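You operate a simulated robot arm through the tools that you are given. There is no shell and no other tool. Be economical: measure what you need, move in short steps, check, and stop when the job is done.

You run a simulated robot arm. Do the job below in one go: nothing can be reset, and whatever is moved stays where it is left.

Task
Top the wide white tub up with hot water; soak the red roll.
Fine: up to the 4-litre line, so that it ends warm; swing the spout over the tub; afterwards tap off and spout swung toward the board; the other cloth roll stays dry.

Only the result counts: the job must be done as asked and must still hold three seconds after the hand-in. Knocking over, shifting, dropping, spilling or breaking anything else fails it. Flat cloth is picked up by pressing the open fingertips on it (5 to 10 N) and closing them slowly along it; thin cloth reads only 2 to 8 mm in the jaws.

Robot
A 7-joint arm with a fingered hand, fixed in place. Base frame: the origin is at the foot of the arm, x ahead of it, y to its left, z up. Readings come in mm, rad, newtons and seconds.
With the tool pointing down near the work surface it reaches from about 160 to 340 mm from the base axis. Its first joint turns from -2.007 to 2.007 rad. Payload 3.1 kg.
The tool frame sits at the grasp point between the pads (the TCP): z along the fingers, y along the line on which they close. The tips reach 22 mm beyond it. Largest opening 112 mm; the body of the gripper starts 60 mm behind the TCP. The gripper is a hand of 3 fingers: y runs from the thumb to the fingers, the wrist lies at [0, 0, -218] in the tool frame, and closing takes about 1.5 s.
Orientation is that of the tool frame in the base frame, as a unit quaternion [w, x, y, z]. With the fingers straight down and closing along the base's y, the tool's x points along the base's -x, its y along +y and its z along -z.

Tools
- The arm moves only by the tool jog_arm. Its arguments are lists of equal length, an entry for each row: "slide": the shift along the tool's x, y, z in mm, a list of three; "rot": the turn, a rotation vector about the tool's x, y, z in degrees, a list of three. In form: {"slide": [[x, y, z], ...], "rot": [[wx, wy, wz], ...]}. A call has 1 to 10 rows; each row is the pose to reach, as a shift and turn from the pose commanded when the call began, along the tool's axes at that moment. "claw" is the closure in counts, from 0 (fully open) to 255 (shut), set as the call begins (left out, the last holds). Each row takes 0.2 s and may step no farther than 50 mm and 0.15 rad from the row before; otherwise, or with a gripper value out of range, the whole call is refused. A pose out of reach is approached as far as the arm can. The call stops where the force on the tool passes 80 N (or 10 N more than at its start, if that is more) or the arm is blocked; 0.2 s more then pass. Each finger travels about 108 mm/s and halts on what it meets, pressing with about 25 N; the grip force reading is that of the motor and also rises with nothing between the fingers. The clock runs only during rows and for 0.2 s after the last one: add rows that repeat a pose to give the fingers time. It gives the time, the measured TCP pose, the force on the tool (base axes), the opening and the grip force at its end, in the units of the frame above (readings bear some noise), with the torque about the TCP (base axes, N m) and any sound that the robot's microphone picked up.
- Cameras (640 x 400 px; columns grow to the right, rows downward): "scene" is fixed at [37.4, -504.5, 1610.2]; the picture's right is [0.57, -0.82, 0.00], its down [-0.60, -0.41, -0.69] and it looks along [0.56, 0.39, -0.73] (base axes); focal length 297 px, centre (320, 200). "wrist" rides on the gripper at [66, 3, -80] in the tool frame; the picture's right is [-0.05, 1.00, 0.00], its down [-0.77, -0.04, -0.64] and it looks along [-0.64, -0.03, 0.77] (tool axes); focal length 275 px, centre (320, 200). There is no depth. A picture from a camera that has moved, and an enlarged one, comes with that camera's place and axes in the base frame and with its lens. The place of the scene camera against the robot may be out by one fixed shift of up to 25 mm in any direction.
- grab_frame(camera): a new picture of that camera. No time passes.
- move_column(by): slides the trunk up (or, below 0, down) by that many mm; the arm rides with it, the base frame stays. It gives what a move gives, with no picture.
- preshape(shape): the hand has 3 fingers and takes this shape, open, in about a second: jaw (thumb against the fingers, like two jaws); tri (thumb and two fingers); tip (a fingertip pinch); poke (one finger out to press); point (the index stretched); flat (the hand flat); cup (the hand cupped); fist (a fist). The gripper value then closes the fingers along that shape, each until it touches; the sizes above hold for jaw. It gives what a move gives, with no picture.
- enlarge(camera, box): a new picture of the part [left, top, right, bottom] of that camera's present view, enlarged. No time passes.
- sign_off(): hands the job in; it is judged then, once.

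Work in short steps. Places have to be worked out from the pictures, the camera data and where the tool is seen: move nearer, look again, correct. Check each grasp and each placing, and mend what went wrong. You have 120 turns and 84 pictures in all, those below and enlarged ones among them. Open the gripper and draw the arm clear of the work before you hand the job in, unless the task says otherwise; then end with one line.

The tools are called after ">>>" by a JSON object that holds its "fn" and its "kwargs". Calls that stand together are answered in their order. jog_arm: Moves the arm, as the interface text tells. Its arguments: {"type":"object","properties":{"slide":{"type":"array","items":{"type":"array","items":{"type":"number"}}},"rot":{"type":"array","items":{"type":"array","items":{"type":"number"}}},"claw":{"type":"number"}},"required":["slide","rot"]} The other tools are called the same way: move_column (by) slides the trunk up or down; preshape (shape) gives the hand a shape; grab_frame (camera) takes a picture; enlarge (camera, box) takes an enlarged picture of a part of a camera's view; sign_off () hands the job in.

At the start:

```text
clock: 0.0
tcp_pos: [392.3, -35.3, 1258.7]
tool_rot: [0.0, 0.0, 1.0, 0.0]
ft_force: [-0.1, 0.1, 0.1]
wrist_torque: [0.03, -0.03, 0.01]
opening: 111.9
finger_force: 0.0
shape: jaw
trunk travel left (down, up): [-850.0, 140.0]
```

scene: 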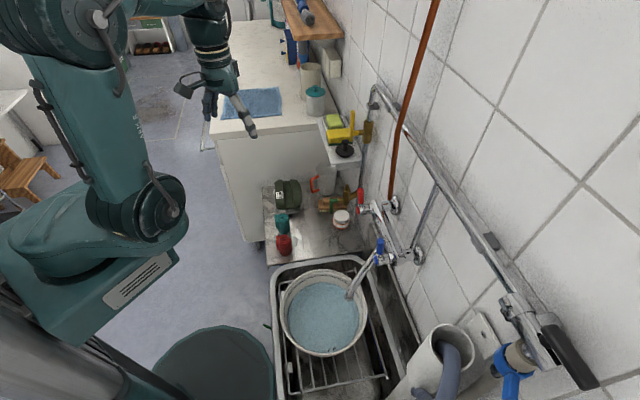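
wrist: 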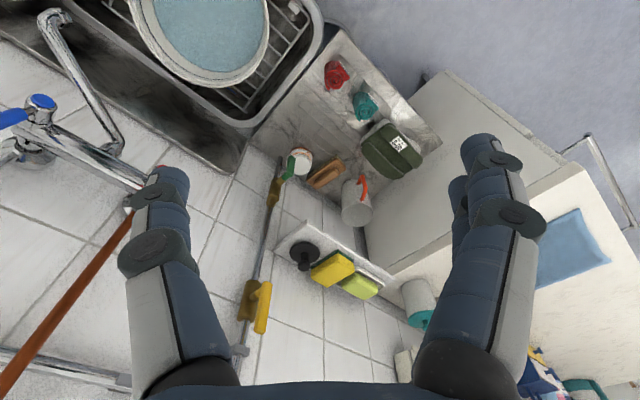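

I start by looking closely at the sink and tap area from the scene camera and at the tub.

>>> {"fn": "enlarge", "kwargs": {"camera": "scene", "box": [250, 160, 450, 285]}}

>>> {"fn": "enlarge", "kwargs": {"camera": "scene", "box": [250, 250, 450, 375]}}

>>> {"fn": "enlarge", "kwargs": {"camera": "wrist", "box": [0, 0, 320, 200]}}

```text
3.20 times, centred on (350, 222) of scene
camera zoom: at [37.4, -504.5, 1610.2], right [0.57, -0.82, 0.0], down [-0.6, -0.41, -0.69], along [0.56, 0.39, -0.73], focal length 950 px, centre (224, 128)
```

zoom: 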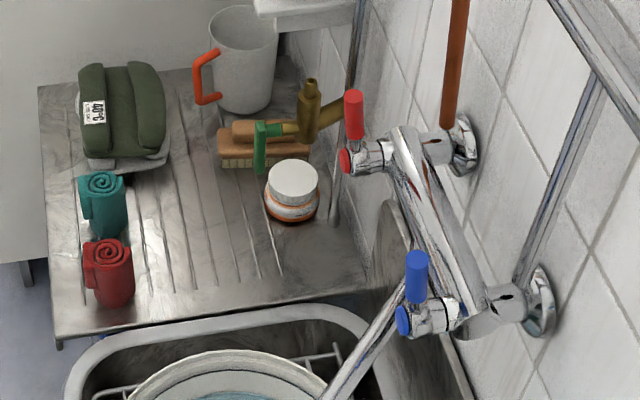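

```text
3.20 times, centred on (350, 312) of scene
camera zoom: at [37.4, -504.5, 1610.2], right [0.57, -0.82, 0.0], down [-0.6, -0.41, -0.69], along [0.56, 0.39, -0.73], focal length 950 px, centre (224, -160)
```

zoom: 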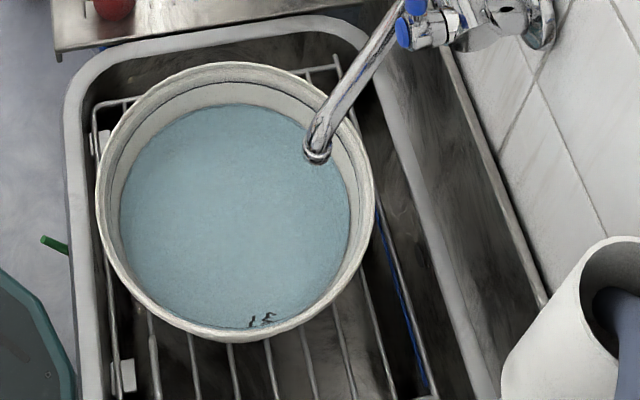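

```text
2.00 times, centred on (160, 100) of wrist
camera zoom: at [328.0, -31.7, 1339.5], right [0.05, 1.0, 0.0], down [0.77, -0.04, 0.64], along [0.64, -0.03, -0.77], focal length 551 px, centre (640, 400)
```

zoom: 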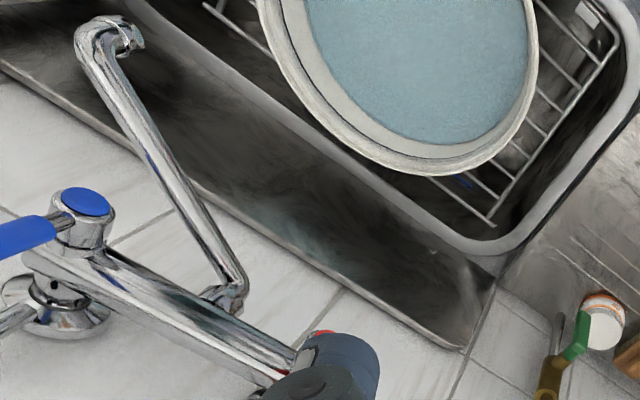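

The tub seems to be at about (390,-285), with its rim near z≈610. The red roll is near (520,3), and the spout end is around (363,-380,890). I lower the trunk a bit for a closer view.

>>> {"fn": "move_column", "kwargs": {"by": -200}}

>>> {"fn": "grab_frame", "kwargs": {"camera": "wrist"}}

>>> {"fn": "grab_frame", "kwargs": {"camera": "scene"}}

```text
clock: 2.2
tcp_pos: [392.6, -32.8, 1059.6]
tool_rot: [0.0, 0.0, 1.0, 0.0]
ft_force: [-0.3, -0.8, 0.7]
wrist_torque: [-0.02, -0.02, 0.02]
opening: 112.1
finger_force: 0.1
shape: jaw
trunk travel left (down, up): [-650.0, 340.0]
```

```text
78 pictures are left
camera wrist: at [327.9, -31.7, 1139.6], right [0.05, 1.0, 0.0], down [0.77, -0.04, 0.64], along [0.64, -0.03, -0.77], focal length 275 px, centre (320, 200)
```

wrist: 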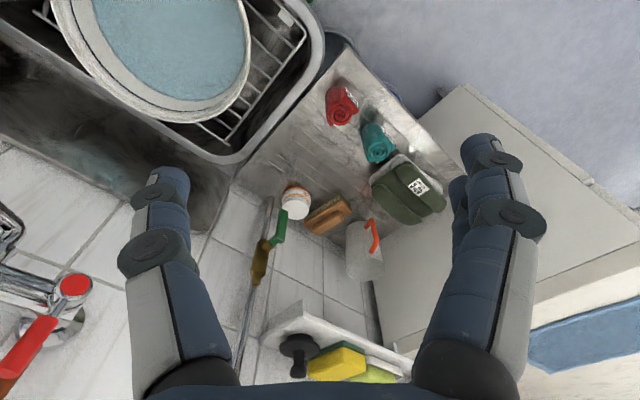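

```text
77 pictures are left
```

scene: 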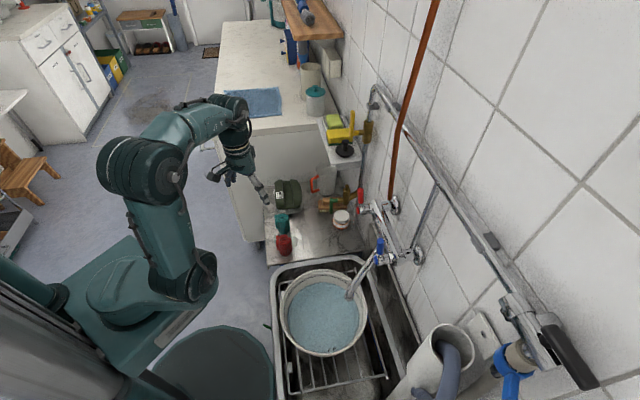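

From both views the tap bar runs diagonally, with the red lever near (542,-277) and the blue near (437,-395). Both levers point up from z≈990 to 1075. I yaw the hand to face the wall (closing along the wall) and move it towards the tub for a better view.

>>> {"fn": "jog_arm", "kwargs": {"slide": [[14, -30, 0], [28, -60, 0], [42, -90, 0], [56, -120, 0], [70, -150, 0]], "rot": [[0, 0, 8.2], [0, 0, 16.4], [0, 0, 24.6], [0, 0, 32.8], [0, 0, 41]]}}

>>> {"fn": "grab_frame", "kwargs": {"camera": "wrist"}}

>>> {"fn": "grab_frame", "kwargs": {"camera": "scene"}}

```text
clock: 3.4
tcp_pos: [322.1, -187.4, 1060.9]
tool_rot: [-0.001, 0.352, 0.936, 0.0]
ft_force: [-0.1, -0.6, -1.0]
wrist_torque: [0.03, 0.01, 0.01]
opening: 111.9
finger_force: 0.1
shape: jaw
trunk travel left (down, up): [-650.0, 340.0]
```

```text
76 pictures are left
camera wrist: at [275.6, -141.3, 1140.7], right [0.69, 0.72, 0.0], down [0.56, -0.53, 0.64], along [0.46, -0.44, -0.77], focal length 275 px, centre (320, 200)
```

wrist: 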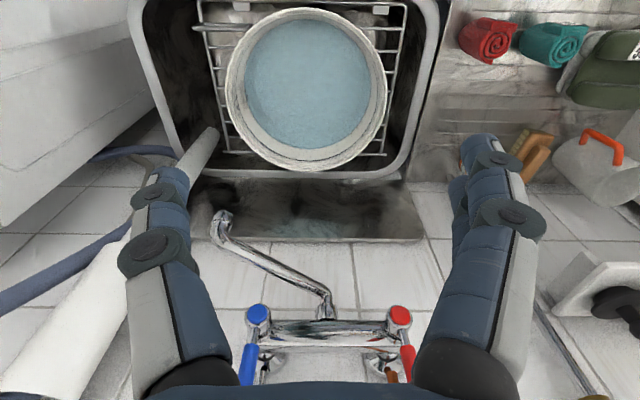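

```text
75 pictures are left
```

scene: 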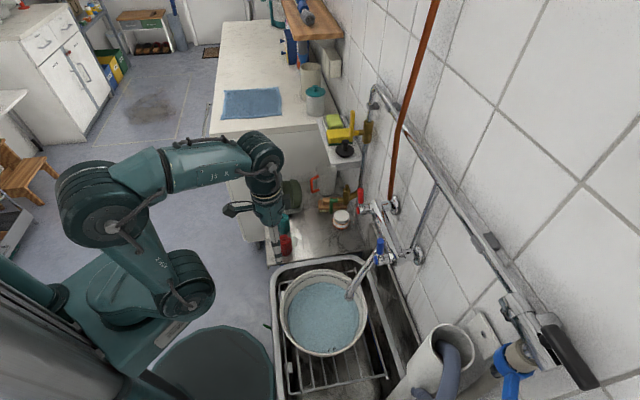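

The view is now square to the sink. I enlarge the tub and tap to read the marks and the spout geometry.

>>> {"fn": "enlarge", "kwargs": {"camera": "wrist", "box": [200, 0, 400, 180]}}

>>> {"fn": "enlarge", "kwargs": {"camera": "wrist", "box": [190, 200, 430, 390]}}

>>> {"fn": "enlarge", "kwargs": {"camera": "scene", "box": [275, 260, 375, 360]}}

```text
2.22 times, centred on (300, 90) of wrist
camera zoom: at [275.6, -141.3, 1140.7], right [0.69, 0.72, 0.0], down [0.56, -0.53, 0.64], along [0.46, -0.44, -0.77], focal length 612 px, centre (364, 444)
```

zoom: 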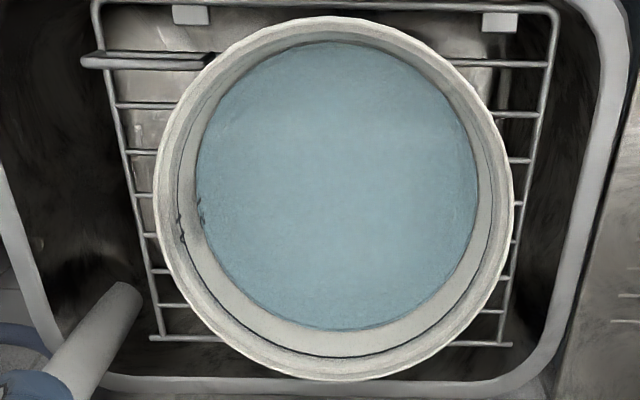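

```text
2.11 times, centred on (310, 295) of wrist
camera zoom: at [275.6, -141.3, 1140.7], right [0.69, 0.72, 0.0], down [0.56, -0.53, 0.64], along [0.46, -0.44, -0.77], focal length 580 px, centre (341, 0)
```

zoom: 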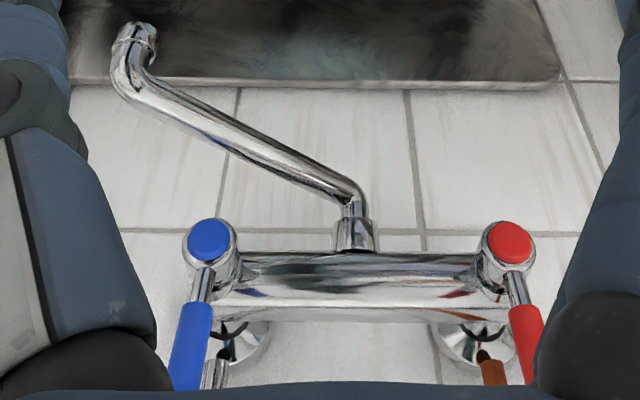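

```text
4.00 times, centred on (325, 310) of scene
camera zoom: at [37.4, -504.5, 1610.2], right [0.57, -0.82, 0.0], down [-0.6, -0.41, -0.69], along [0.56, 0.39, -0.73], focal length 1188 px, centre (300, -240)
```

zoom: 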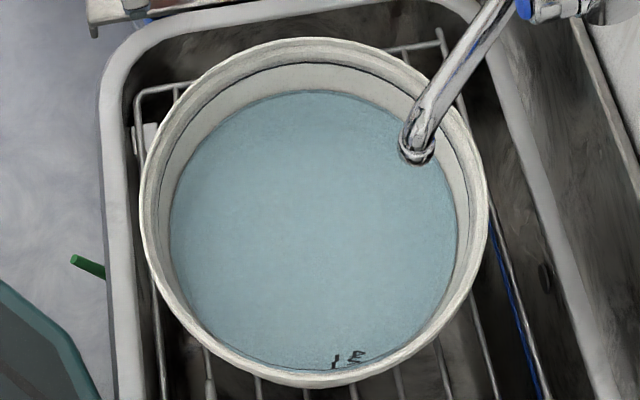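

The spout end is at about (363,-380,890), and it pivots below the bar near (527,-371). I'll tilt the hand 45° toward the wall and move to just in front of the spout tip, with the opening reduced.

>>> {"fn": "jog_arm", "kwargs": {"slide": [[-17, -20, 18], [-34, -40, 36], [-51, -60, 54], [-68, -80, 72], [-85, -100, 90], [-101, -119, 109]], "rot": [[0, -7.5, 0], [0, -15, 0], [0, -22.5, 0], [0, -30, 0], [0, -37.5, 0], [0, -45, 0]], "claw": 90}}

>>> {"fn": "grab_frame", "kwargs": {"camera": "wrist"}}

>>> {"fn": "grab_frame", "kwargs": {"camera": "scene"}}

```text
clock: 4.8
tcp_pos: [310.1, -339.8, 964.2]
tool_rot: [0.309, 0.343, 0.874, -0.151]
ft_force: [0.7, 0.1, 1.4]
wrist_torque: [0.04, 0.03, -0.01]
opening: 72.8
finger_force: 0.1
shape: jaw
out of reach, approached as far as the arm can: row 5, 6
trunk travel left (down, up): [-650.0, 340.0]
```

```text
71 pictures are left
camera wrist: at [240.0, -265.4, 982.4], right [0.72, 0.69, -0.02], down [0.14, -0.11, 0.98], along [0.68, -0.71, -0.18], focal length 275 px, centre (320, 200)
```

wrist: 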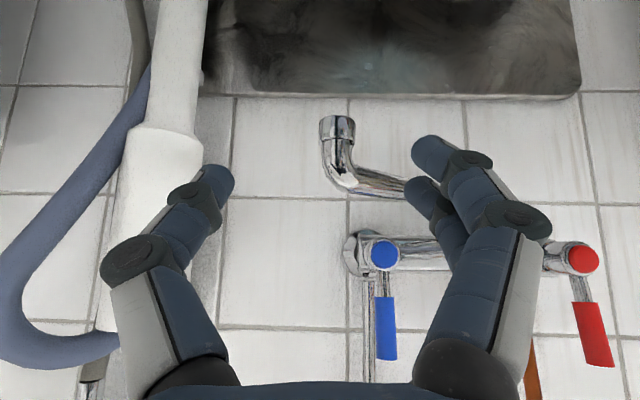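

```text
70 pictures are left
```

scene: 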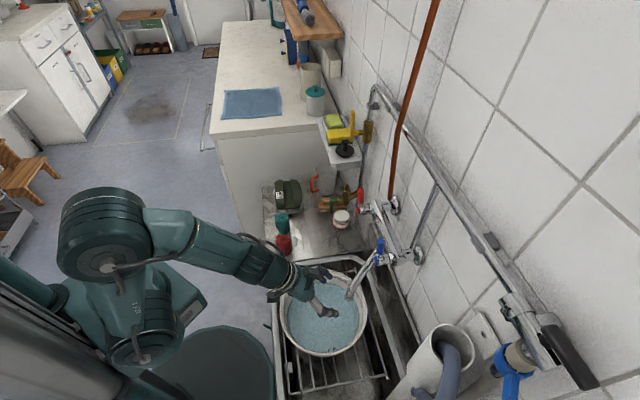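

The last rows were short of reach by about 12 mm. I check with a small back-off whether the limit depends on direction: I retreat 40 mm toward the room and straighten a little.

>>> {"fn": "jog_arm", "kwargs": {"slide": [[0, 0, -20], [0, 0, -40]], "rot": [[0, 0, 0], [0, 0, 0]]}}

>>> {"fn": "move_column", "kwargs": {"by": -100}}

>>> {"fn": "jog_arm", "kwargs": {"slide": [[0, 0, 0]], "rot": [[0, 0, 0]]}}

```text
clock: 5.4
tcp_pos: [290.4, -320.5, 995.9]
tool_rot: [0.311, 0.338, 0.875, -0.153]
ft_force: [0.5, -0.6, 0.7]
wrist_torque: [0.01, 0.01, 0.0]
opening: 73.1
finger_force: 0.0
shape: jaw
trunk travel left (down, up): [-650.0, 340.0]
```

```text
clock: 6.7
tcp_pos: [291.5, -321.1, 895.3]
tool_rot: [0.31, 0.338, 0.875, -0.154]
ft_force: [0.2, 0.2, -0.7]
wrist_torque: [0.0, 0.0, -0.01]
opening: 72.8
finger_force: 0.1
shape: jaw
trunk travel left (down, up): [-550.0, 440.0]
```

```text
clock: 7.1
tcp_pos: [292.9, -319.7, 895.7]
tool_rot: [0.311, 0.339, 0.875, -0.153]
ft_force: [-0.2, 0.3, 0.1]
wrist_torque: [-0.03, 0.0, -0.01]
opening: 72.7
finger_force: 0.0
shape: jaw
trunk travel left (down, up): [-550.0, 440.0]
```

With the trunk lower there is room. The outlet is at about (363,-380), spanning z 898–945. I advance to straddle it loosely, in two halves.

>>> {"fn": "jog_arm", "kwargs": {"slide": [[-20, 1, 9], [-40, 2, 18]], "rot": [[0, 0, 0], [0, 0, 0]]}}

>>> {"fn": "grab_frame", "kwargs": {"camera": "wrist"}}

```text
clock: 7.7
tcp_pos: [326.0, -347.4, 907.9]
tool_rot: [0.311, 0.338, 0.875, -0.153]
ft_force: [-0.3, 0.1, 0.3]
wrist_torque: [0.02, 0.02, -0.01]
opening: 73.0
finger_force: 0.1
shape: jaw
trunk travel left (down, up): [-550.0, 440.0]
```

```text
69 pictures are left
camera wrist: at [255.9, -274.4, 925.6], right [0.71, 0.7, -0.03], down [0.14, -0.11, 0.98], along [0.69, -0.71, -0.17], focal length 275 px, centre (320, 200)
```

wrist: 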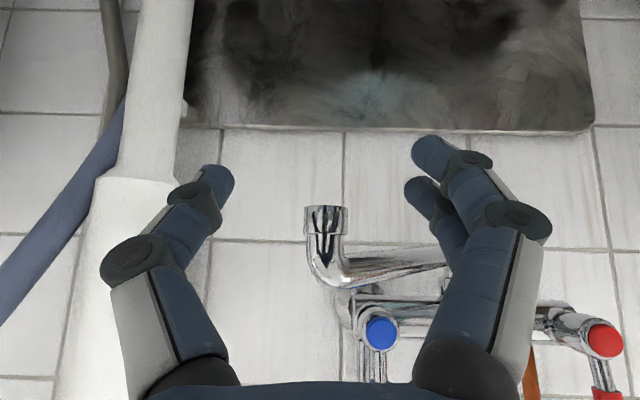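

The tip lies straight ahead of the TCP, about 45 mm deeper. I advance 42 mm so that the outlet sits between thumb and fingers.

>>> {"fn": "jog_arm", "kwargs": {"slide": [[-19, -1, 10], [-38, -2, 20]], "rot": [[0, 0, 0], [0, 0, 0]]}}

>>> {"fn": "grab_frame", "kwargs": {"camera": "wrist"}}

```text
clock: 8.3
tcp_pos: [355.8, -378.2, 917.6]
tool_rot: [0.31, 0.338, 0.875, -0.154]
ft_force: [0.3, -0.7, -0.2]
wrist_torque: [0.01, -0.04, 0.0]
opening: 72.6
finger_force: 0.1
shape: jaw
trunk travel left (down, up): [-550.0, 440.0]
```

```text
68 pictures are left
camera wrist: at [285.6, -304.8, 935.0], right [0.71, 0.7, -0.03], down [0.14, -0.11, 0.98], along [0.69, -0.71, -0.17], focal length 275 px, centre (320, 200)
```

wrist: 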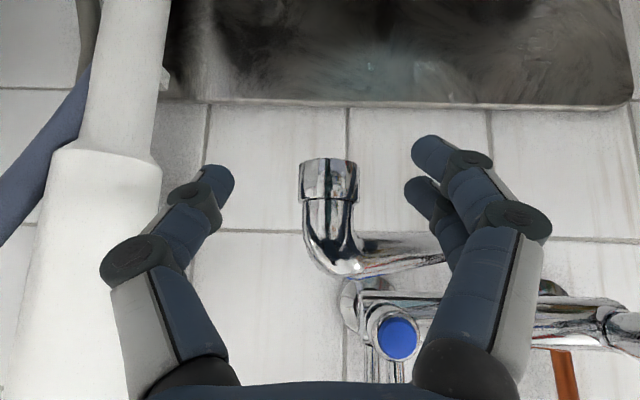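

The outlet is still about 20 mm ahead, at roughly (376,-393). I move slightly deeper and push toward the board with the thumb along the arc.

>>> {"fn": "jog_arm", "kwargs": {"slide": [[-10, 0, 15], [-1, 21, 6], [7, 36, -2], [14, 50, -9]], "rot": [[0, 0, 0], [0, 0, 0], [0, 0, 0], [0, 0, 0]]}}

>>> {"fn": "grab_frame", "kwargs": {"camera": "wrist"}}

```text
clock: 9.3
tcp_pos: [378.1, -328.6, 911.1]
tool_rot: [0.311, 0.338, 0.875, -0.154]
ft_force: [-2.0, 0.2, 0.5]
wrist_torque: [0.0, 0.02, -0.05]
opening: 72.8
finger_force: 0.0
shape: jaw
trunk travel left (down, up): [-550.0, 440.0]
```

```text
67 pictures are left
camera wrist: at [307.5, -255.1, 929.6], right [0.71, 0.7, -0.03], down [0.14, -0.1, 0.98], along [0.69, -0.71, -0.17], focal length 275 px, centre (320, 200)
```

wrist: 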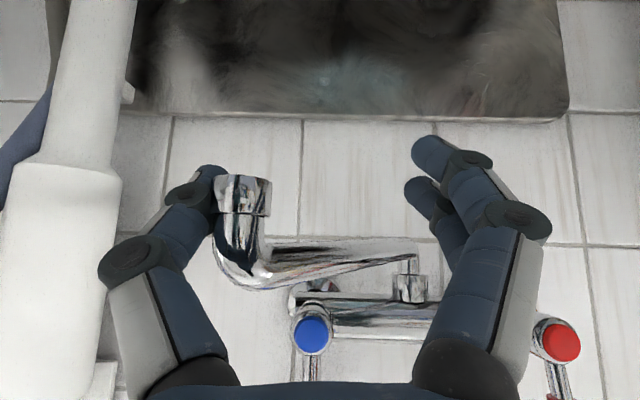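

The spout moves easily (2 N). The pivot works out at about (536,-376) with a radius of about 164. I push it on until it points at the tub centre (≈148°).

>>> {"fn": "jog_arm", "kwargs": {"slide": [[9, 15, -9], [19, 37, -19], [26, 59, -26], [29, 80, -31]], "rot": [[0, 0, 0], [0, 0, 0], [0, 0, 0], [0, 0, 0]]}}

>>> {"fn": "grab_frame", "kwargs": {"camera": "wrist"}}

>>> {"fn": "enlarge", "kwargs": {"camera": "scene", "box": [250, 170, 450, 370]}}

```text
clock: 10.3
tcp_pos: [400.7, -242.7, 912.2]
tool_rot: [0.311, 0.337, 0.875, -0.153]
ft_force: [-0.1, -0.2, 0.9]
wrist_torque: [-0.03, -0.01, 0.01]
opening: 72.6
finger_force: 0.1
shape: jaw
trunk travel left (down, up): [-550.0, 440.0]
```

```text
66 pictures are left
camera wrist: at [331.4, -169.3, 929.4], right [0.71, 0.7, -0.03], down [0.14, -0.1, 0.98], along [0.69, -0.71, -0.17], focal length 275 px, centre (320, 200)
```

wrist: 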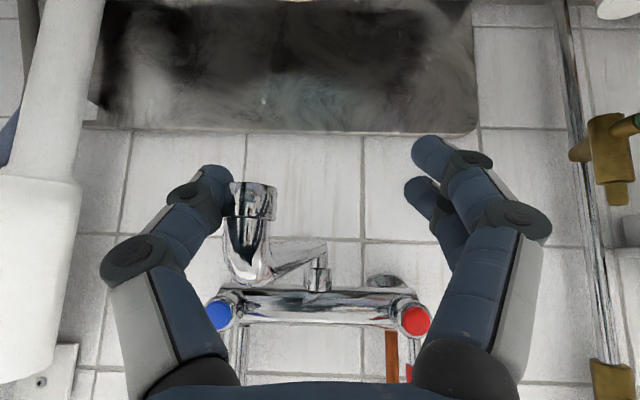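

```text
2.00 times, centred on (350, 270) of scene
camera zoom: at [37.4, -504.5, 1610.2], right [0.57, -0.82, 0.0], down [-0.6, -0.41, -0.69], along [0.56, 0.39, -0.73], focal length 594 px, centre (260, 60)
```

zoom: 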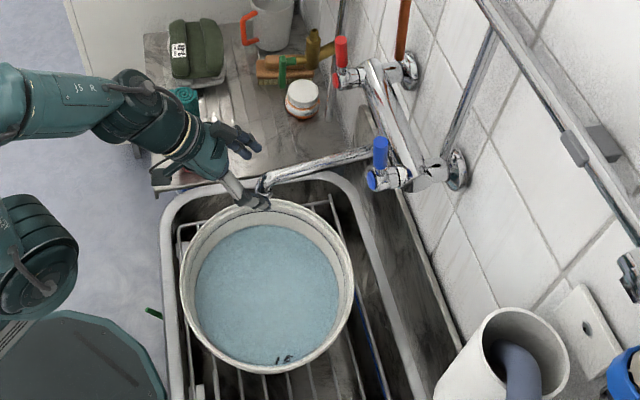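

From both views the outlet is now about 20 mm from the tub centre. I retreat straight toward the room, raise the trunk, and look at the levers.

>>> {"fn": "jog_arm", "kwargs": {"slide": [[0, -5, 0], [26, -4, -22], [53, -2, -45]], "rot": [[0, 0, 0], [0, 0, 0], [0, 0, 0]]}}

>>> {"fn": "move_column", "kwargs": {"by": 140}}

>>> {"fn": "grab_frame", "kwargs": {"camera": "wrist"}}

```text
clock: 11.1
tcp_pos: [347.7, -197.0, 912.6]
tool_rot: [0.311, 0.339, 0.875, -0.153]
ft_force: [0.4, 0.5, -0.7]
wrist_torque: [-0.01, 0.01, 0.04]
opening: 72.5
finger_force: 0.0
shape: jaw
trunk travel left (down, up): [-550.0, 440.0]
```

```text
clock: 12.8
tcp_pos: [348.5, -196.4, 1052.3]
tool_rot: [0.31, 0.337, 0.875, -0.153]
ft_force: [-0.5, 0.6, 0.4]
wrist_torque: [-0.01, 0.0, 0.02]
opening: 72.8
finger_force: 0.1
shape: jaw
trunk travel left (down, up): [-690.0, 300.0]
```

```text
64 pictures are left
camera wrist: at [278.3, -122.5, 1070.0], right [0.71, 0.7, -0.03], down [0.14, -0.11, 0.98], along [0.69, -0.71, -0.17], focal length 275 px, centre (320, 200)
```

wrist: 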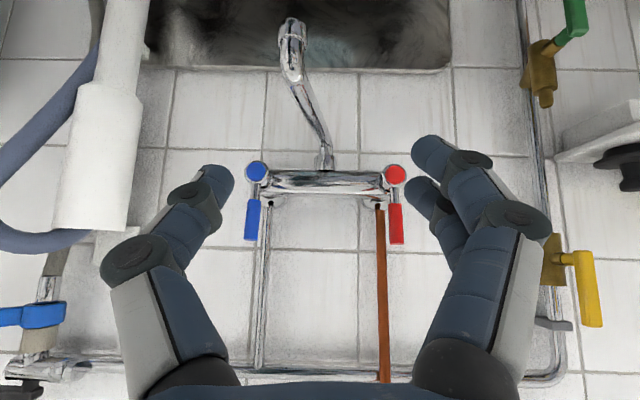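

The red lever top is at about (545,-277,1062), with its axis at z≈987. I move to about 80 mm in front of it.

>>> {"fn": "jog_arm", "kwargs": {"slide": [[-28, 24, 25], [-56, 48, 50], [-84, 72, 75]], "rot": [[0, 0, 0], [0, 0, 0], [0, 0, 0]]}}

>>> {"fn": "grab_frame", "kwargs": {"camera": "wrist"}}

```text
clock: 13.6
tcp_pos: [481.4, -223.0, 1044.0]
tool_rot: [0.309, 0.338, 0.875, -0.154]
ft_force: [0.1, 0.1, 0.6]
wrist_torque: [0.02, 0.02, -0.01]
opening: 72.7
finger_force: 0.2
shape: jaw
trunk travel left (down, up): [-690.0, 300.0]
```

```text
63 pictures are left
camera wrist: at [411.9, -149.0, 1062.0], right [0.71, 0.7, -0.03], down [0.14, -0.1, 0.98], along [0.69, -0.71, -0.18], focal length 275 px, centre (320, 200)
```

wrist: 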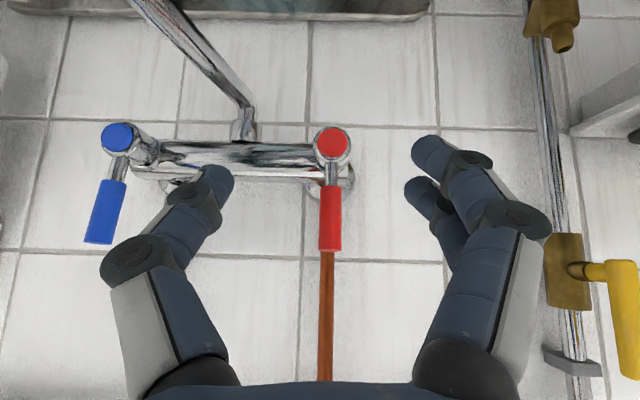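

The lever is centred between the fingers, about 85 mm ahead. I advance to straddle it.

>>> {"fn": "jog_arm", "kwargs": {"slide": [[-20, 1, 19], [-40, 2, 38], [-58, 3, 55]], "rot": [[0, 0, 0], [0, 0, 0], [0, 0, 0]]}}

>>> {"fn": "grab_frame", "kwargs": {"camera": "wrist"}}

```text
clock: 14.4
tcp_pos: [540.9, -273.6, 1040.0]
tool_rot: [0.31, 0.338, 0.876, -0.153]
ft_force: [-0.2, -0.7, 0.5]
wrist_torque: [0.0, 0.0, -0.02]
opening: 72.7
finger_force: 0.1
shape: jaw
trunk travel left (down, up): [-690.0, 300.0]
```

```text
62 pictures are left
camera wrist: at [470.2, -200.9, 1058.0], right [0.71, 0.7, -0.03], down [0.14, -0.11, 0.98], along [0.69, -0.71, -0.18], focal length 275 px, centre (320, 200)
```

wrist: 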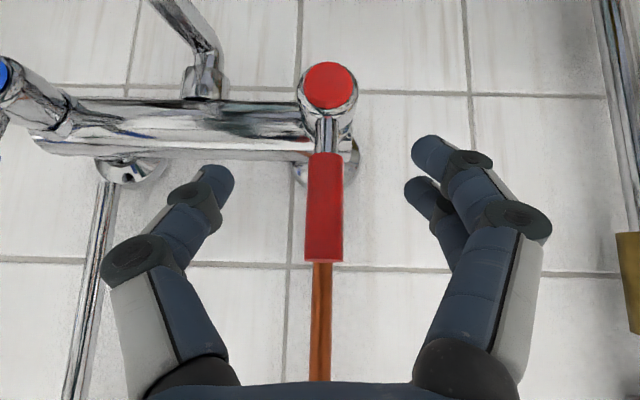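

The lever is at the TCP depth, midway between the fingers. I push gently toward the board with the thumb and watch the force.

>>> {"fn": "jog_arm", "kwargs": {"slide": [[0, 24, 0], [0, 32, 0], [0, 36, 0]], "rot": [[0, 0, 0], [0, 0, 0], [0, 0, 0]]}}

>>> {"fn": "grab_frame", "kwargs": {"camera": "wrist"}}

```text
clock: 15.2
tcp_pos: [565.0, -248.1, 1038.1]
tool_rot: [0.31, 0.339, 0.875, -0.154]
ft_force: [-1.1, 0.1, -0.4]
wrist_torque: [0.0, 0.0, 0.01]
opening: 72.8
finger_force: 0.1
shape: jaw
trunk travel left (down, up): [-690.0, 300.0]
```

```text
61 pictures are left
camera wrist: at [494.8, -175.1, 1056.3], right [0.71, 0.7, -0.03], down [0.14, -0.11, 0.98], along [0.69, -0.71, -0.17], focal length 275 px, centre (320, 200)
```

wrist: 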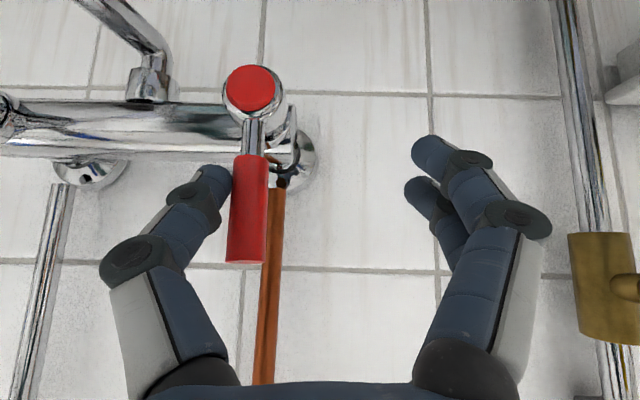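

Thumb and lever are about to touch, with no force yet. I continue in small steps.

>>> {"fn": "jog_arm", "kwargs": {"slide": [[0, 4, 0], [0, 8, 0]], "rot": [[0, 0, 0], [0, 0, 0]]}}

>>> {"fn": "grab_frame", "kwargs": {"camera": "wrist"}}

```text
clock: 15.8
tcp_pos: [569.8, -243.6, 1038.0]
tool_rot: [0.31, 0.339, 0.875, -0.154]
ft_force: [0.7, 0.0, -0.1]
wrist_torque: [0.01, 0.03, -0.02]
opening: 72.7
finger_force: 0.1
shape: jaw
trunk travel left (down, up): [-690.0, 300.0]
```

```text
60 pictures are left
camera wrist: at [499.7, -169.5, 1056.1], right [0.71, 0.7, -0.03], down [0.14, -0.11, 0.98], along [0.69, -0.71, -0.17], focal length 275 px, centre (320, 200)
```

wrist: 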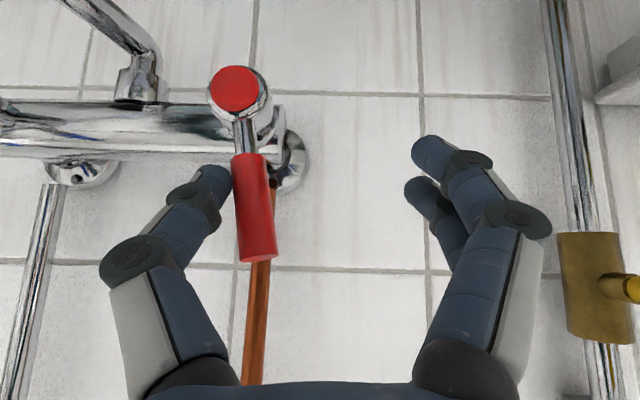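

The lever tilts toward the board with almost no force. I push on and listen for water.

>>> {"fn": "jog_arm", "kwargs": {"slide": [[0, 8, 0], [0, 16, 0]], "rot": [[0, 0, 0], [0, 0, 0]]}}

>>> {"fn": "grab_frame", "kwargs": {"camera": "wrist"}}

>>> {"fn": "enlarge", "kwargs": {"camera": "scene", "box": [250, 170, 450, 370]}}

```text
clock: 16.4
tcp_pos: [580.0, -230.7, 1036.4]
tool_rot: [0.31, 0.339, 0.875, -0.153]
ft_force: [0.2, 0.2, 0.4]
wrist_torque: [0.04, -0.02, -0.04]
opening: 72.9
finger_force: 0.0
shape: jaw
trunk travel left (down, up): [-690.0, 300.0]
```

```text
59 pictures are left
camera wrist: at [510.5, -157.4, 1055.1], right [0.71, 0.7, -0.03], down [0.14, -0.11, 0.98], along [0.69, -0.71, -0.17], focal length 275 px, centre (320, 200)
```

wrist: 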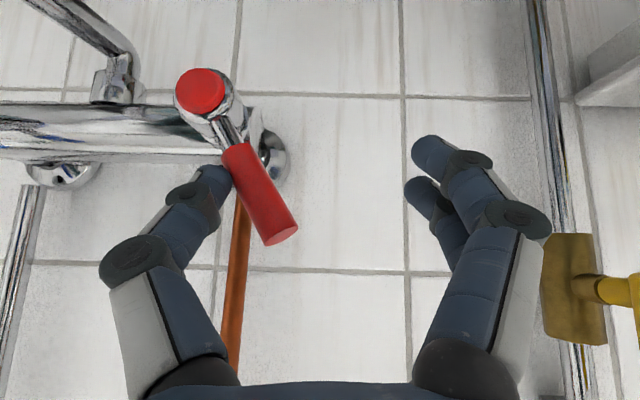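

```text
2.00 times, centred on (350, 270) of scene
camera zoom: at [37.4, -504.5, 1610.2], right [0.57, -0.82, 0.0], down [-0.6, -0.41, -0.69], along [0.56, 0.39, -0.73], focal length 594 px, centre (260, 60)
```

zoom: 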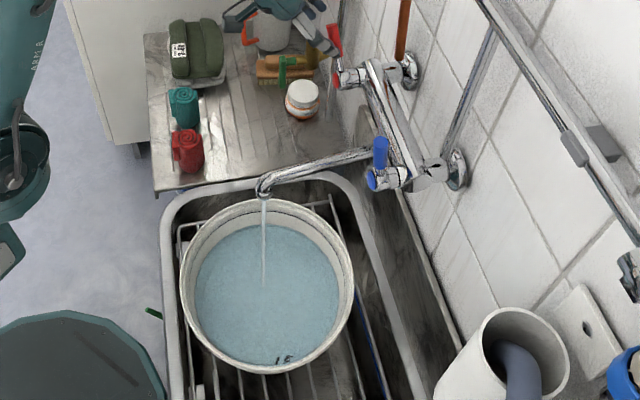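

Water now runs straight into the middle of the tub. I'll hold for 2 s and look at the level to gauge the flow.

>>> {"fn": "jog_arm", "kwargs": {"slide": [[0, 6, 0], [0, 6, 0], [0, 6, 0], [0, 6, 0], [0, 6, 0], [0, 6, 0], [0, 6, 0], [0, 6, 0], [0, 6, 0], [0, 6, 0]], "rot": [[0, 0, 0], [0, 0, 0], [0, 0, 0], [0, 0, 0], [0, 0, 0], [0, 0, 0], [0, 0, 0], [0, 0, 0], [0, 0, 0], [0, 0, 0]]}}

>>> {"fn": "enlarge", "kwargs": {"camera": "scene", "box": [275, 260, 375, 360]}}

```text
clock: 18.6
tcp_pos: [584.7, -226.7, 1037.1]
tool_rot: [0.31, 0.338, 0.875, -0.153]
ft_force: [0.2, -0.8, 0.3]
wrist_torque: [0.03, 0.02, 0.02]
opening: 72.7
finger_force: 0.0
shape: jaw
trunk travel left (down, up): [-690.0, 300.0]
```

```text
4.00 times, centred on (325, 310) of scene
camera zoom: at [37.4, -504.5, 1610.2], right [0.57, -0.82, 0.0], down [-0.6, -0.41, -0.69], along [0.56, 0.39, -0.73], focal length 1188 px, centre (300, -240)
```

zoom: 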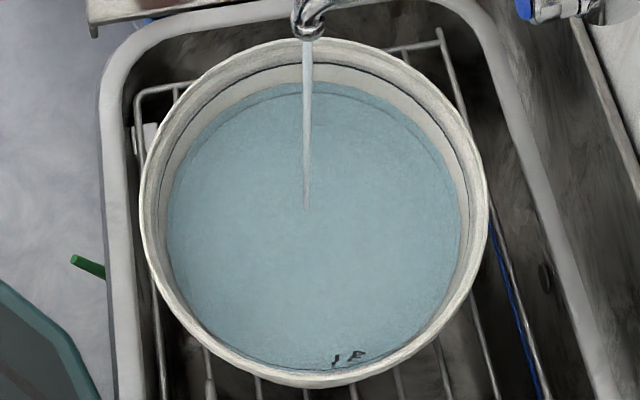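

The level rises about 8 px in 2 s, and the upper ring line is about 20 px above. I zoom in on the mark to confirm which line is which before continuing.

>>> {"fn": "enlarge", "kwargs": {"camera": "scene", "box": [320, 335, 350, 355]}}

>>> {"fn": "enlarge", "kwargs": {"camera": "scene", "box": [295, 262, 355, 300]}}

```text
16.00 times, centred on (335, 345) of scene
camera zoom: at [37.4, -504.5, 1610.2], right [0.57, -0.82, 0.0], down [-0.6, -0.41, -0.69], along [0.56, 0.39, -0.73], focal length 4751 px, centre (80, -2120)
```

zoom: 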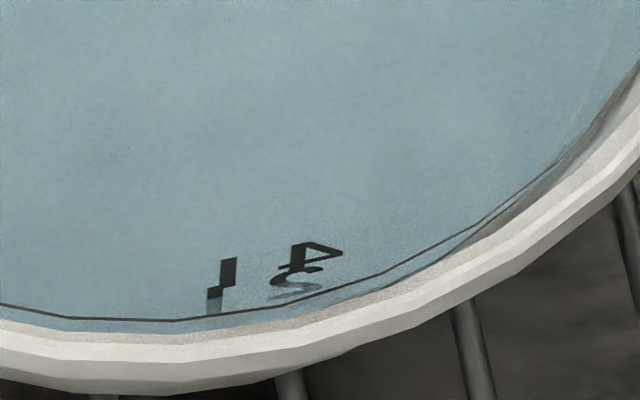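

```text
10.53 times, centred on (325, 281) of scene
camera zoom: at [37.4, -504.5, 1610.2], right [0.57, -0.82, 0.0], down [-0.6, -0.41, -0.69], along [0.56, 0.39, -0.73], focal length 3126 px, centre (267, -653)
```

zoom: 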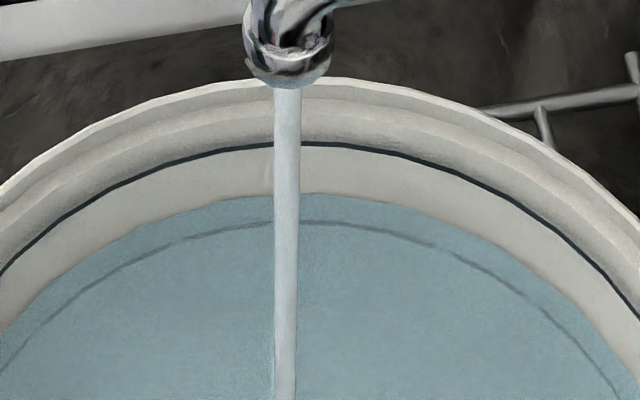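

The upper line is the 4 L mark and the lower, submerged one is 2 L. The level is at about 2.65 L now, so I hold for another 2 s.

>>> {"fn": "jog_arm", "kwargs": {"slide": [[0, 0, 0], [0, 0, 0], [0, 0, 0], [0, 0, 0], [0, 0, 0], [0, 0, 0], [0, 0, 0], [0, 0, 0], [0, 0, 0]], "rot": [[0, 0, 0], [0, 0, 0], [0, 0, 0], [0, 0, 0], [0, 0, 0], [0, 0, 0], [0, 0, 0], [0, 0, 0], [0, 0, 0]]}}

>>> {"fn": "enlarge", "kwargs": {"camera": "scene", "box": [295, 262, 355, 300]}}

>>> {"fn": "grab_frame", "kwargs": {"camera": "wrist"}}

```text
clock: 20.6
tcp_pos: [583.5, -227.4, 1037.1]
tool_rot: [0.311, 0.338, 0.875, -0.153]
ft_force: [-1.1, 0.4, -1.1]
wrist_torque: [0.0, 0.01, -0.03]
opening: 72.8
finger_force: 0.2
shape: jaw
trunk travel left (down, up): [-690.0, 300.0]
```

```text
10.53 times, centred on (325, 281) of scene
camera zoom: at [37.4, -504.5, 1610.2], right [0.57, -0.82, 0.0], down [-0.6, -0.41, -0.69], along [0.56, 0.39, -0.73], focal length 3126 px, centre (267, -653)
```

zoom: 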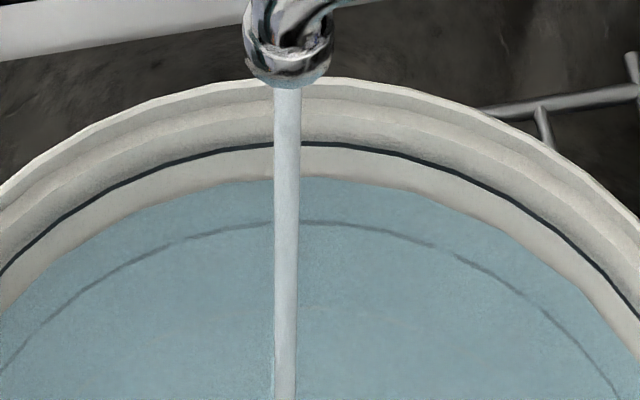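

```text
53 pictures are left
camera wrist: at [514.0, -153.1, 1054.9], right [0.71, 0.7, -0.03], down [0.14, -0.11, 0.98], along [0.69, -0.71, -0.17], focal length 275 px, centre (320, 200)
```

wrist: 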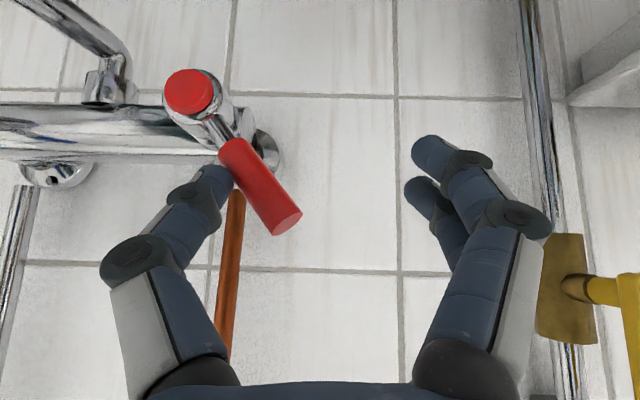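

The level rises about 8 px/s with 32 px to go to the 4 L line, about 4 s. I hold 2 s more and re-measure.

>>> {"fn": "jog_arm", "kwargs": {"slide": [[0, 0, 0], [0, 0, 0], [0, 0, 0], [0, 0, 0], [0, 0, 0], [0, 0, 0], [0, 0, 0], [0, 0, 0], [0, 0, 0]], "rot": [[0, 0, 0], [0, 0, 0], [0, 0, 0], [0, 0, 0], [0, 0, 0], [0, 0, 0], [0, 0, 0], [0, 0, 0], [0, 0, 0]]}}

>>> {"fn": "enlarge", "kwargs": {"camera": "scene", "box": [295, 262, 355, 300]}}

```text
clock: 22.6
tcp_pos: [584.4, -226.2, 1037.3]
tool_rot: [0.31, 0.338, 0.876, -0.152]
ft_force: [0.4, 0.1, -0.2]
wrist_torque: [0.05, 0.01, -0.02]
opening: 72.6
finger_force: 0.0
shape: jaw
trunk travel left (down, up): [-690.0, 300.0]
```

```text
10.53 times, centred on (325, 281) of scene
camera zoom: at [37.4, -504.5, 1610.2], right [0.57, -0.82, 0.0], down [-0.6, -0.41, -0.69], along [0.56, 0.39, -0.73], focal length 3126 px, centre (267, -653)
```

zoom: 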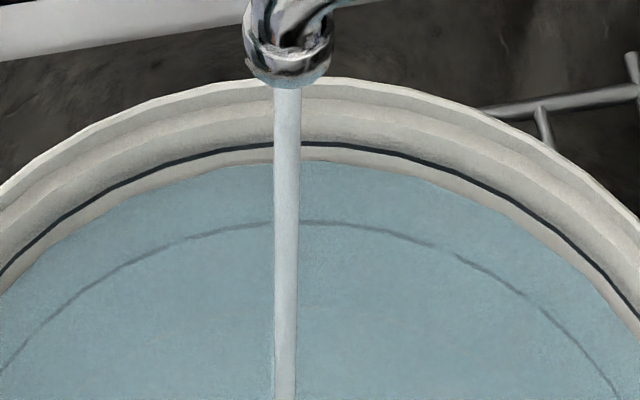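

About 2 s remain. I bring the fingers up to the lever's other side (still not touching) while about 1.2 s pass, then check once more.

>>> {"fn": "jog_arm", "kwargs": {"slide": [[0, -20, 0], [0, -40, 0], [0, -40, 0], [0, -40, 0], [0, -40, 0]], "rot": [[0, 0, 0], [0, 0, 0], [0, 0, 0], [0, 0, 0], [0, 0, 0]]}}

>>> {"fn": "enlarge", "kwargs": {"camera": "scene", "box": [295, 262, 355, 300]}}

>>> {"fn": "grab_frame", "kwargs": {"camera": "wrist"}}

```text
clock: 23.8
tcp_pos: [556.6, -255.0, 1038.6]
tool_rot: [0.31, 0.338, 0.875, -0.153]
ft_force: [0.2, -0.7, 0.6]
wrist_torque: [0.01, 0.03, 0.02]
opening: 72.8
finger_force: 0.1
shape: jaw
trunk travel left (down, up): [-690.0, 300.0]
```

```text
10.53 times, centred on (325, 281) of scene
camera zoom: at [37.4, -504.5, 1610.2], right [0.57, -0.82, 0.0], down [-0.6, -0.41, -0.69], along [0.56, 0.39, -0.73], focal length 3126 px, centre (267, -653)
```

zoom: 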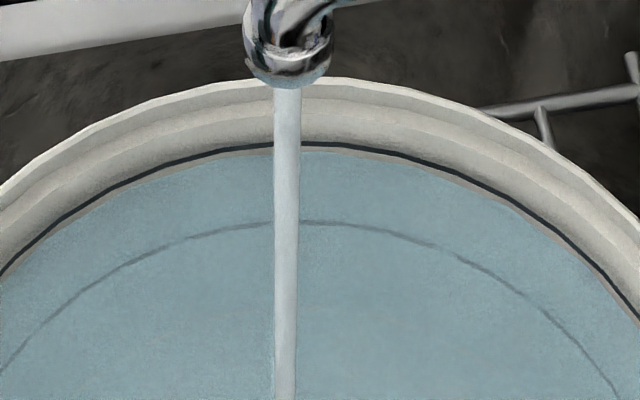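

```text
50 pictures are left
camera wrist: at [486.7, -181.4, 1056.1], right [0.71, 0.7, -0.03], down [0.14, -0.11, 0.98], along [0.69, -0.71, -0.17], focal length 275 px, centre (320, 200)
```

wrist: 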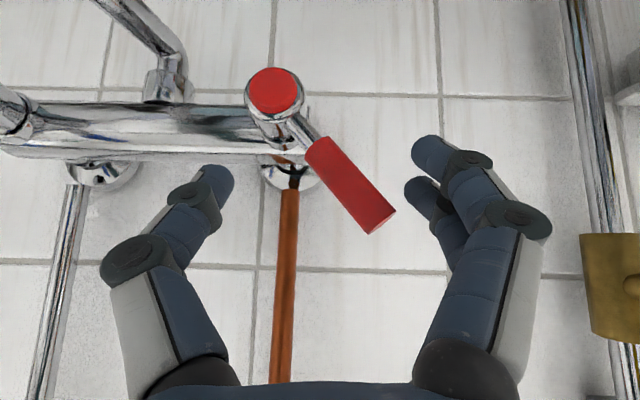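

The level is about 0.7 s below the line and the fingers are beside the lever, so I close now, pushing it back to vertical.

>>> {"fn": "jog_arm", "kwargs": {"slide": [[0, -10, 0], [0, -24, 0], [0, -40, 0], [0, -54, 0]], "rot": [[0, 0, 0], [0, 0, 0], [0, 0, 0], [0, 0, 0]]}}

>>> {"fn": "enlarge", "kwargs": {"camera": "scene", "box": [295, 262, 355, 300]}}

>>> {"fn": "grab_frame", "kwargs": {"camera": "wrist"}}

```text
clock: 24.8
tcp_pos: [519.4, -294.8, 1040.9]
tool_rot: [0.311, 0.337, 0.875, -0.154]
ft_force: [0.7, 0.6, 0.3]
wrist_torque: [0.02, -0.02, 0.02]
opening: 73.1
finger_force: 0.1
shape: jaw
trunk travel left (down, up): [-690.0, 300.0]
```

```text
10.53 times, centred on (325, 281) of scene
camera zoom: at [37.4, -504.5, 1610.2], right [0.57, -0.82, 0.0], down [-0.6, -0.41, -0.69], along [0.56, 0.39, -0.73], focal length 3126 px, centre (267, -653)
```

zoom: 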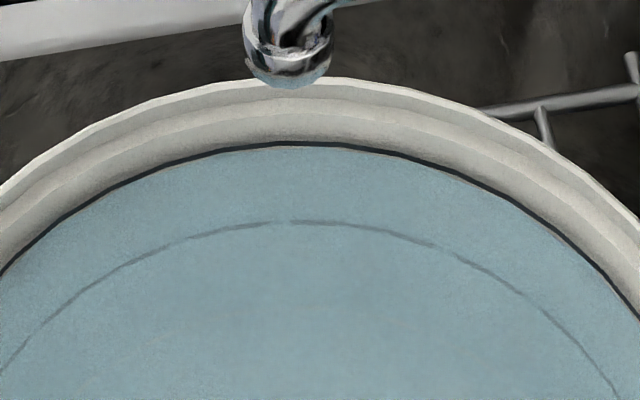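

```text
48 pictures are left
camera wrist: at [449.0, -221.2, 1058.9], right [0.71, 0.7, -0.03], down [0.14, -0.1, 0.98], along [0.69, -0.71, -0.17], focal length 275 px, centre (320, 200)
```

wrist: 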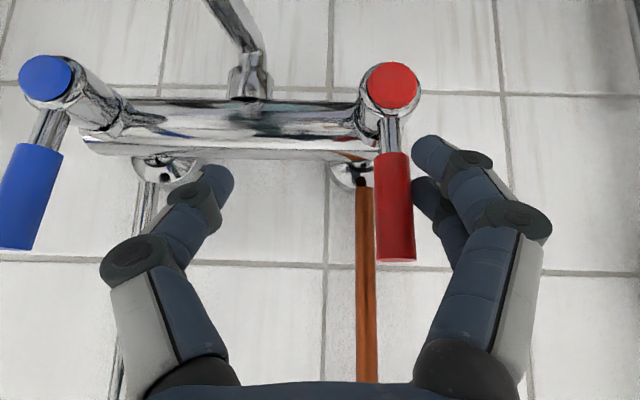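

The stream has stopped with the water right at the 4 L line. I nudge the lever 3 mm more to make sure it's fully shut.

>>> {"fn": "jog_arm", "kwargs": {"slide": [[0, -2, 0], [0, -4, 0], [0, -4, 0]], "rot": [[0, 0, 0], [0, 0, 0], [0, 0, 0]]}}

>>> {"fn": "enlarge", "kwargs": {"camera": "scene", "box": [295, 250, 355, 288]}}

>>> {"fn": "grab_frame", "kwargs": {"camera": "wrist"}}

```text
clock: 25.6
tcp_pos: [516.6, -298.1, 1042.1]
tool_rot: [0.31, 0.338, 0.875, -0.153]
ft_force: [2.2, 1.7, -0.4]
wrist_torque: [0.01, 0.0, 0.07]
opening: 74.1
finger_force: 0.0
shape: jaw
trunk travel left (down, up): [-690.0, 300.0]
```

```text
10.53 times, centred on (325, 269) of scene
camera zoom: at [37.4, -504.5, 1610.2], right [0.57, -0.82, 0.0], down [-0.6, -0.41, -0.69], along [0.56, 0.39, -0.73], focal length 3126 px, centre (267, -526)
```

zoom: 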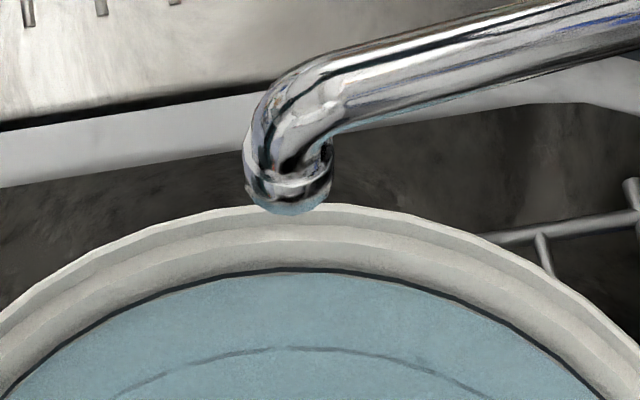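

```text
46 pictures are left
camera wrist: at [447.2, -224.0, 1059.6], right [0.71, 0.7, -0.03], down [0.14, -0.1, 0.98], along [0.69, -0.71, -0.17], focal length 275 px, centre (320, 200)
```

wrist: 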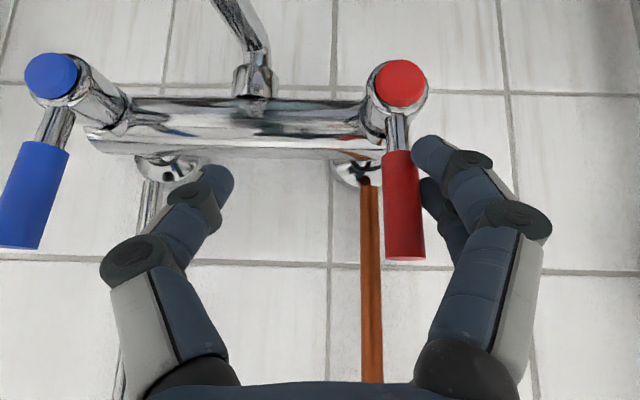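

The force rises to about 3 N with the lever vertical, so the tap is shut. I free the lever, back out, and return to the earlier approach point in front of the spout.

>>> {"fn": "jog_arm", "kwargs": {"slide": [[0, 25, 0], [28, 26, -24], [57, 27, -48], [88, 4, -72], [119, -20, -97], [149, -43, -121]], "rot": [[0, 0, 0], [0, 0, 0], [0, 0, 0], [0, 0, 0], [0, 0, 0], [0, 0, 0]]}}

>>> {"fn": "move_column", "kwargs": {"by": -140}}

>>> {"fn": "grab_frame", "kwargs": {"camera": "wrist"}}

```text
clock: 27.0
tcp_pos: [347.5, -197.3, 1043.2]
tool_rot: [0.31, 0.344, 0.873, -0.156]
ft_force: [-0.2, 2.2, 0.2]
wrist_torque: [-0.14, 0.01, -0.07]
opening: 72.7
finger_force: 0.1
shape: jaw
out of reach, approached as far as the arm can: row 4
trunk travel left (down, up): [-690.0, 300.0]
```

```text
clock: 28.6
tcp_pos: [349.0, -196.7, 901.6]
tool_rot: [0.31, 0.339, 0.875, -0.154]
ft_force: [0.0, -0.4, -0.9]
wrist_torque: [0.04, -0.01, 0.04]
opening: 72.6
finger_force: 0.0
shape: jaw
trunk travel left (down, up): [-550.0, 440.0]
```

```text
45 pictures are left
camera wrist: at [279.7, -122.8, 919.7], right [0.71, 0.7, -0.03], down [0.14, -0.11, 0.98], along [0.69, -0.71, -0.17], focal length 275 px, centre (320, 200)
```

wrist: 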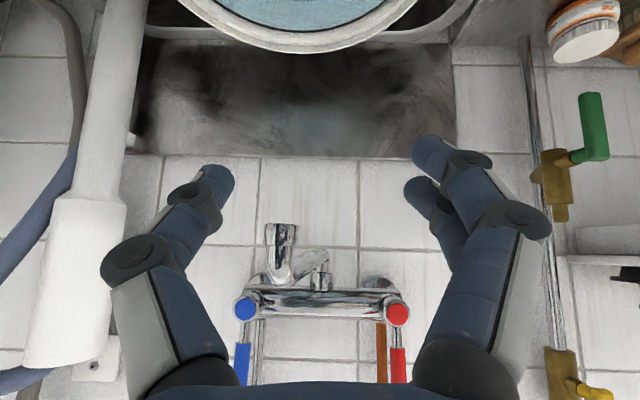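

The outlet is ahead, slightly to the left. I advance with an 8 mm shift left so that the thumb passes on its far side.

>>> {"fn": "jog_arm", "kwargs": {"slide": [[-20, -10, 13], [-40, -10, 25], [-60, -10, 38]], "rot": [[0, 0, 0], [0, 0, 0], [0, 0, 0]]}}

>>> {"fn": "grab_frame", "kwargs": {"camera": "wrist"}}

```text
clock: 29.4
tcp_pos: [396.2, -250.8, 914.4]
tool_rot: [0.311, 0.338, 0.875, -0.153]
ft_force: [0.8, -0.5, 0.0]
wrist_torque: [0.03, -0.03, 0.01]
opening: 72.6
finger_force: 0.0
shape: jaw
trunk travel left (down, up): [-550.0, 440.0]
```

```text
44 pictures are left
camera wrist: at [326.0, -177.6, 930.4], right [0.71, 0.7, -0.03], down [0.14, -0.11, 0.98], along [0.69, -0.71, -0.17], focal length 275 px, centre (320, 200)
```

wrist: 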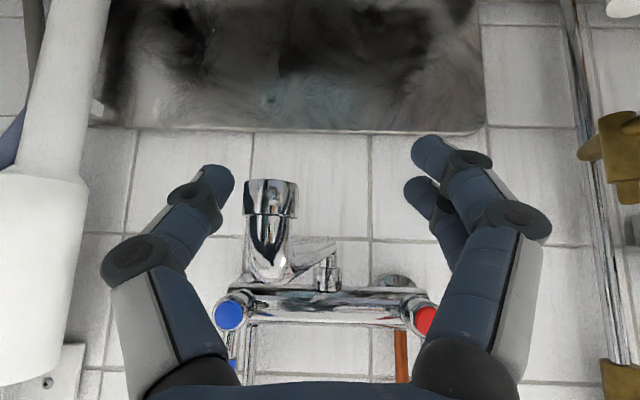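

The outlet is now at about (406,-297), between thumb and fingers. I go a little deeper, then push it along its arc toward the board while yawing the hand with it.

>>> {"fn": "jog_arm", "kwargs": {"slide": [[-15, -2, 13], [-14, 18, 11], [-13, 37, 9], [-18, 58, 11], [-23, 79, 14], [-32, 98, 20], [-40, 117, 25]], "rot": [[0, 0, 0], [2.6, 0.2, 3], [5.2, 0.5, 6.1], [7.8, 0.7, 9.1], [10.4, 0.9, 12.2], [13, 1.1, 15.2], [15.6, 1.4, 18.3]]}}

>>> {"fn": "grab_frame", "kwargs": {"camera": "wrist"}}

>>> {"fn": "enlarge", "kwargs": {"camera": "scene", "box": [250, 150, 450, 350]}}

```text
clock: 31.0
tcp_pos: [509.6, -196.6, 912.6]
tool_rot: [0.272, 0.514, 0.784, -0.215]
ft_force: [-0.7, 0.4, 0.4]
wrist_torque: [0.04, -0.01, -0.05]
opening: 72.7
finger_force: 0.0
shape: jaw
trunk travel left (down, up): [-550.0, 440.0]
```

```text
43 pictures are left
camera wrist: at [475.6, -101.6, 930.1], right [0.94, 0.35, -0.03], down [0.09, -0.15, 0.98], along [0.34, -0.93, -0.17], focal length 275 px, centre (320, 200)
```

wrist: 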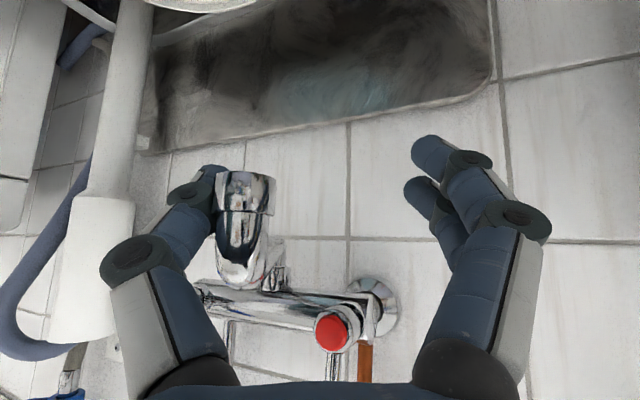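

```text
2.00 times, centred on (350, 250) of scene
camera zoom: at [37.4, -504.5, 1610.2], right [0.57, -0.82, 0.0], down [-0.6, -0.41, -0.69], along [0.56, 0.39, -0.73], focal length 594 px, centre (260, 100)
```

zoom: 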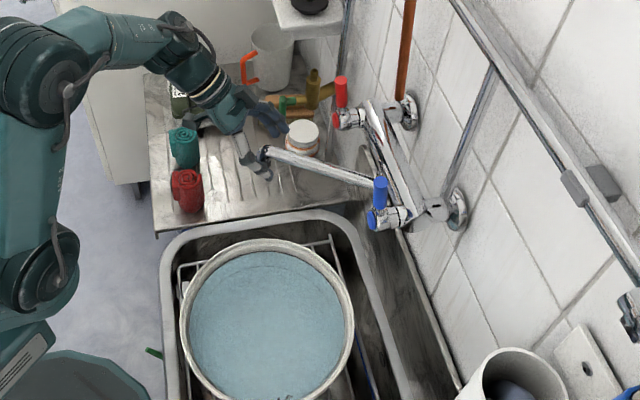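

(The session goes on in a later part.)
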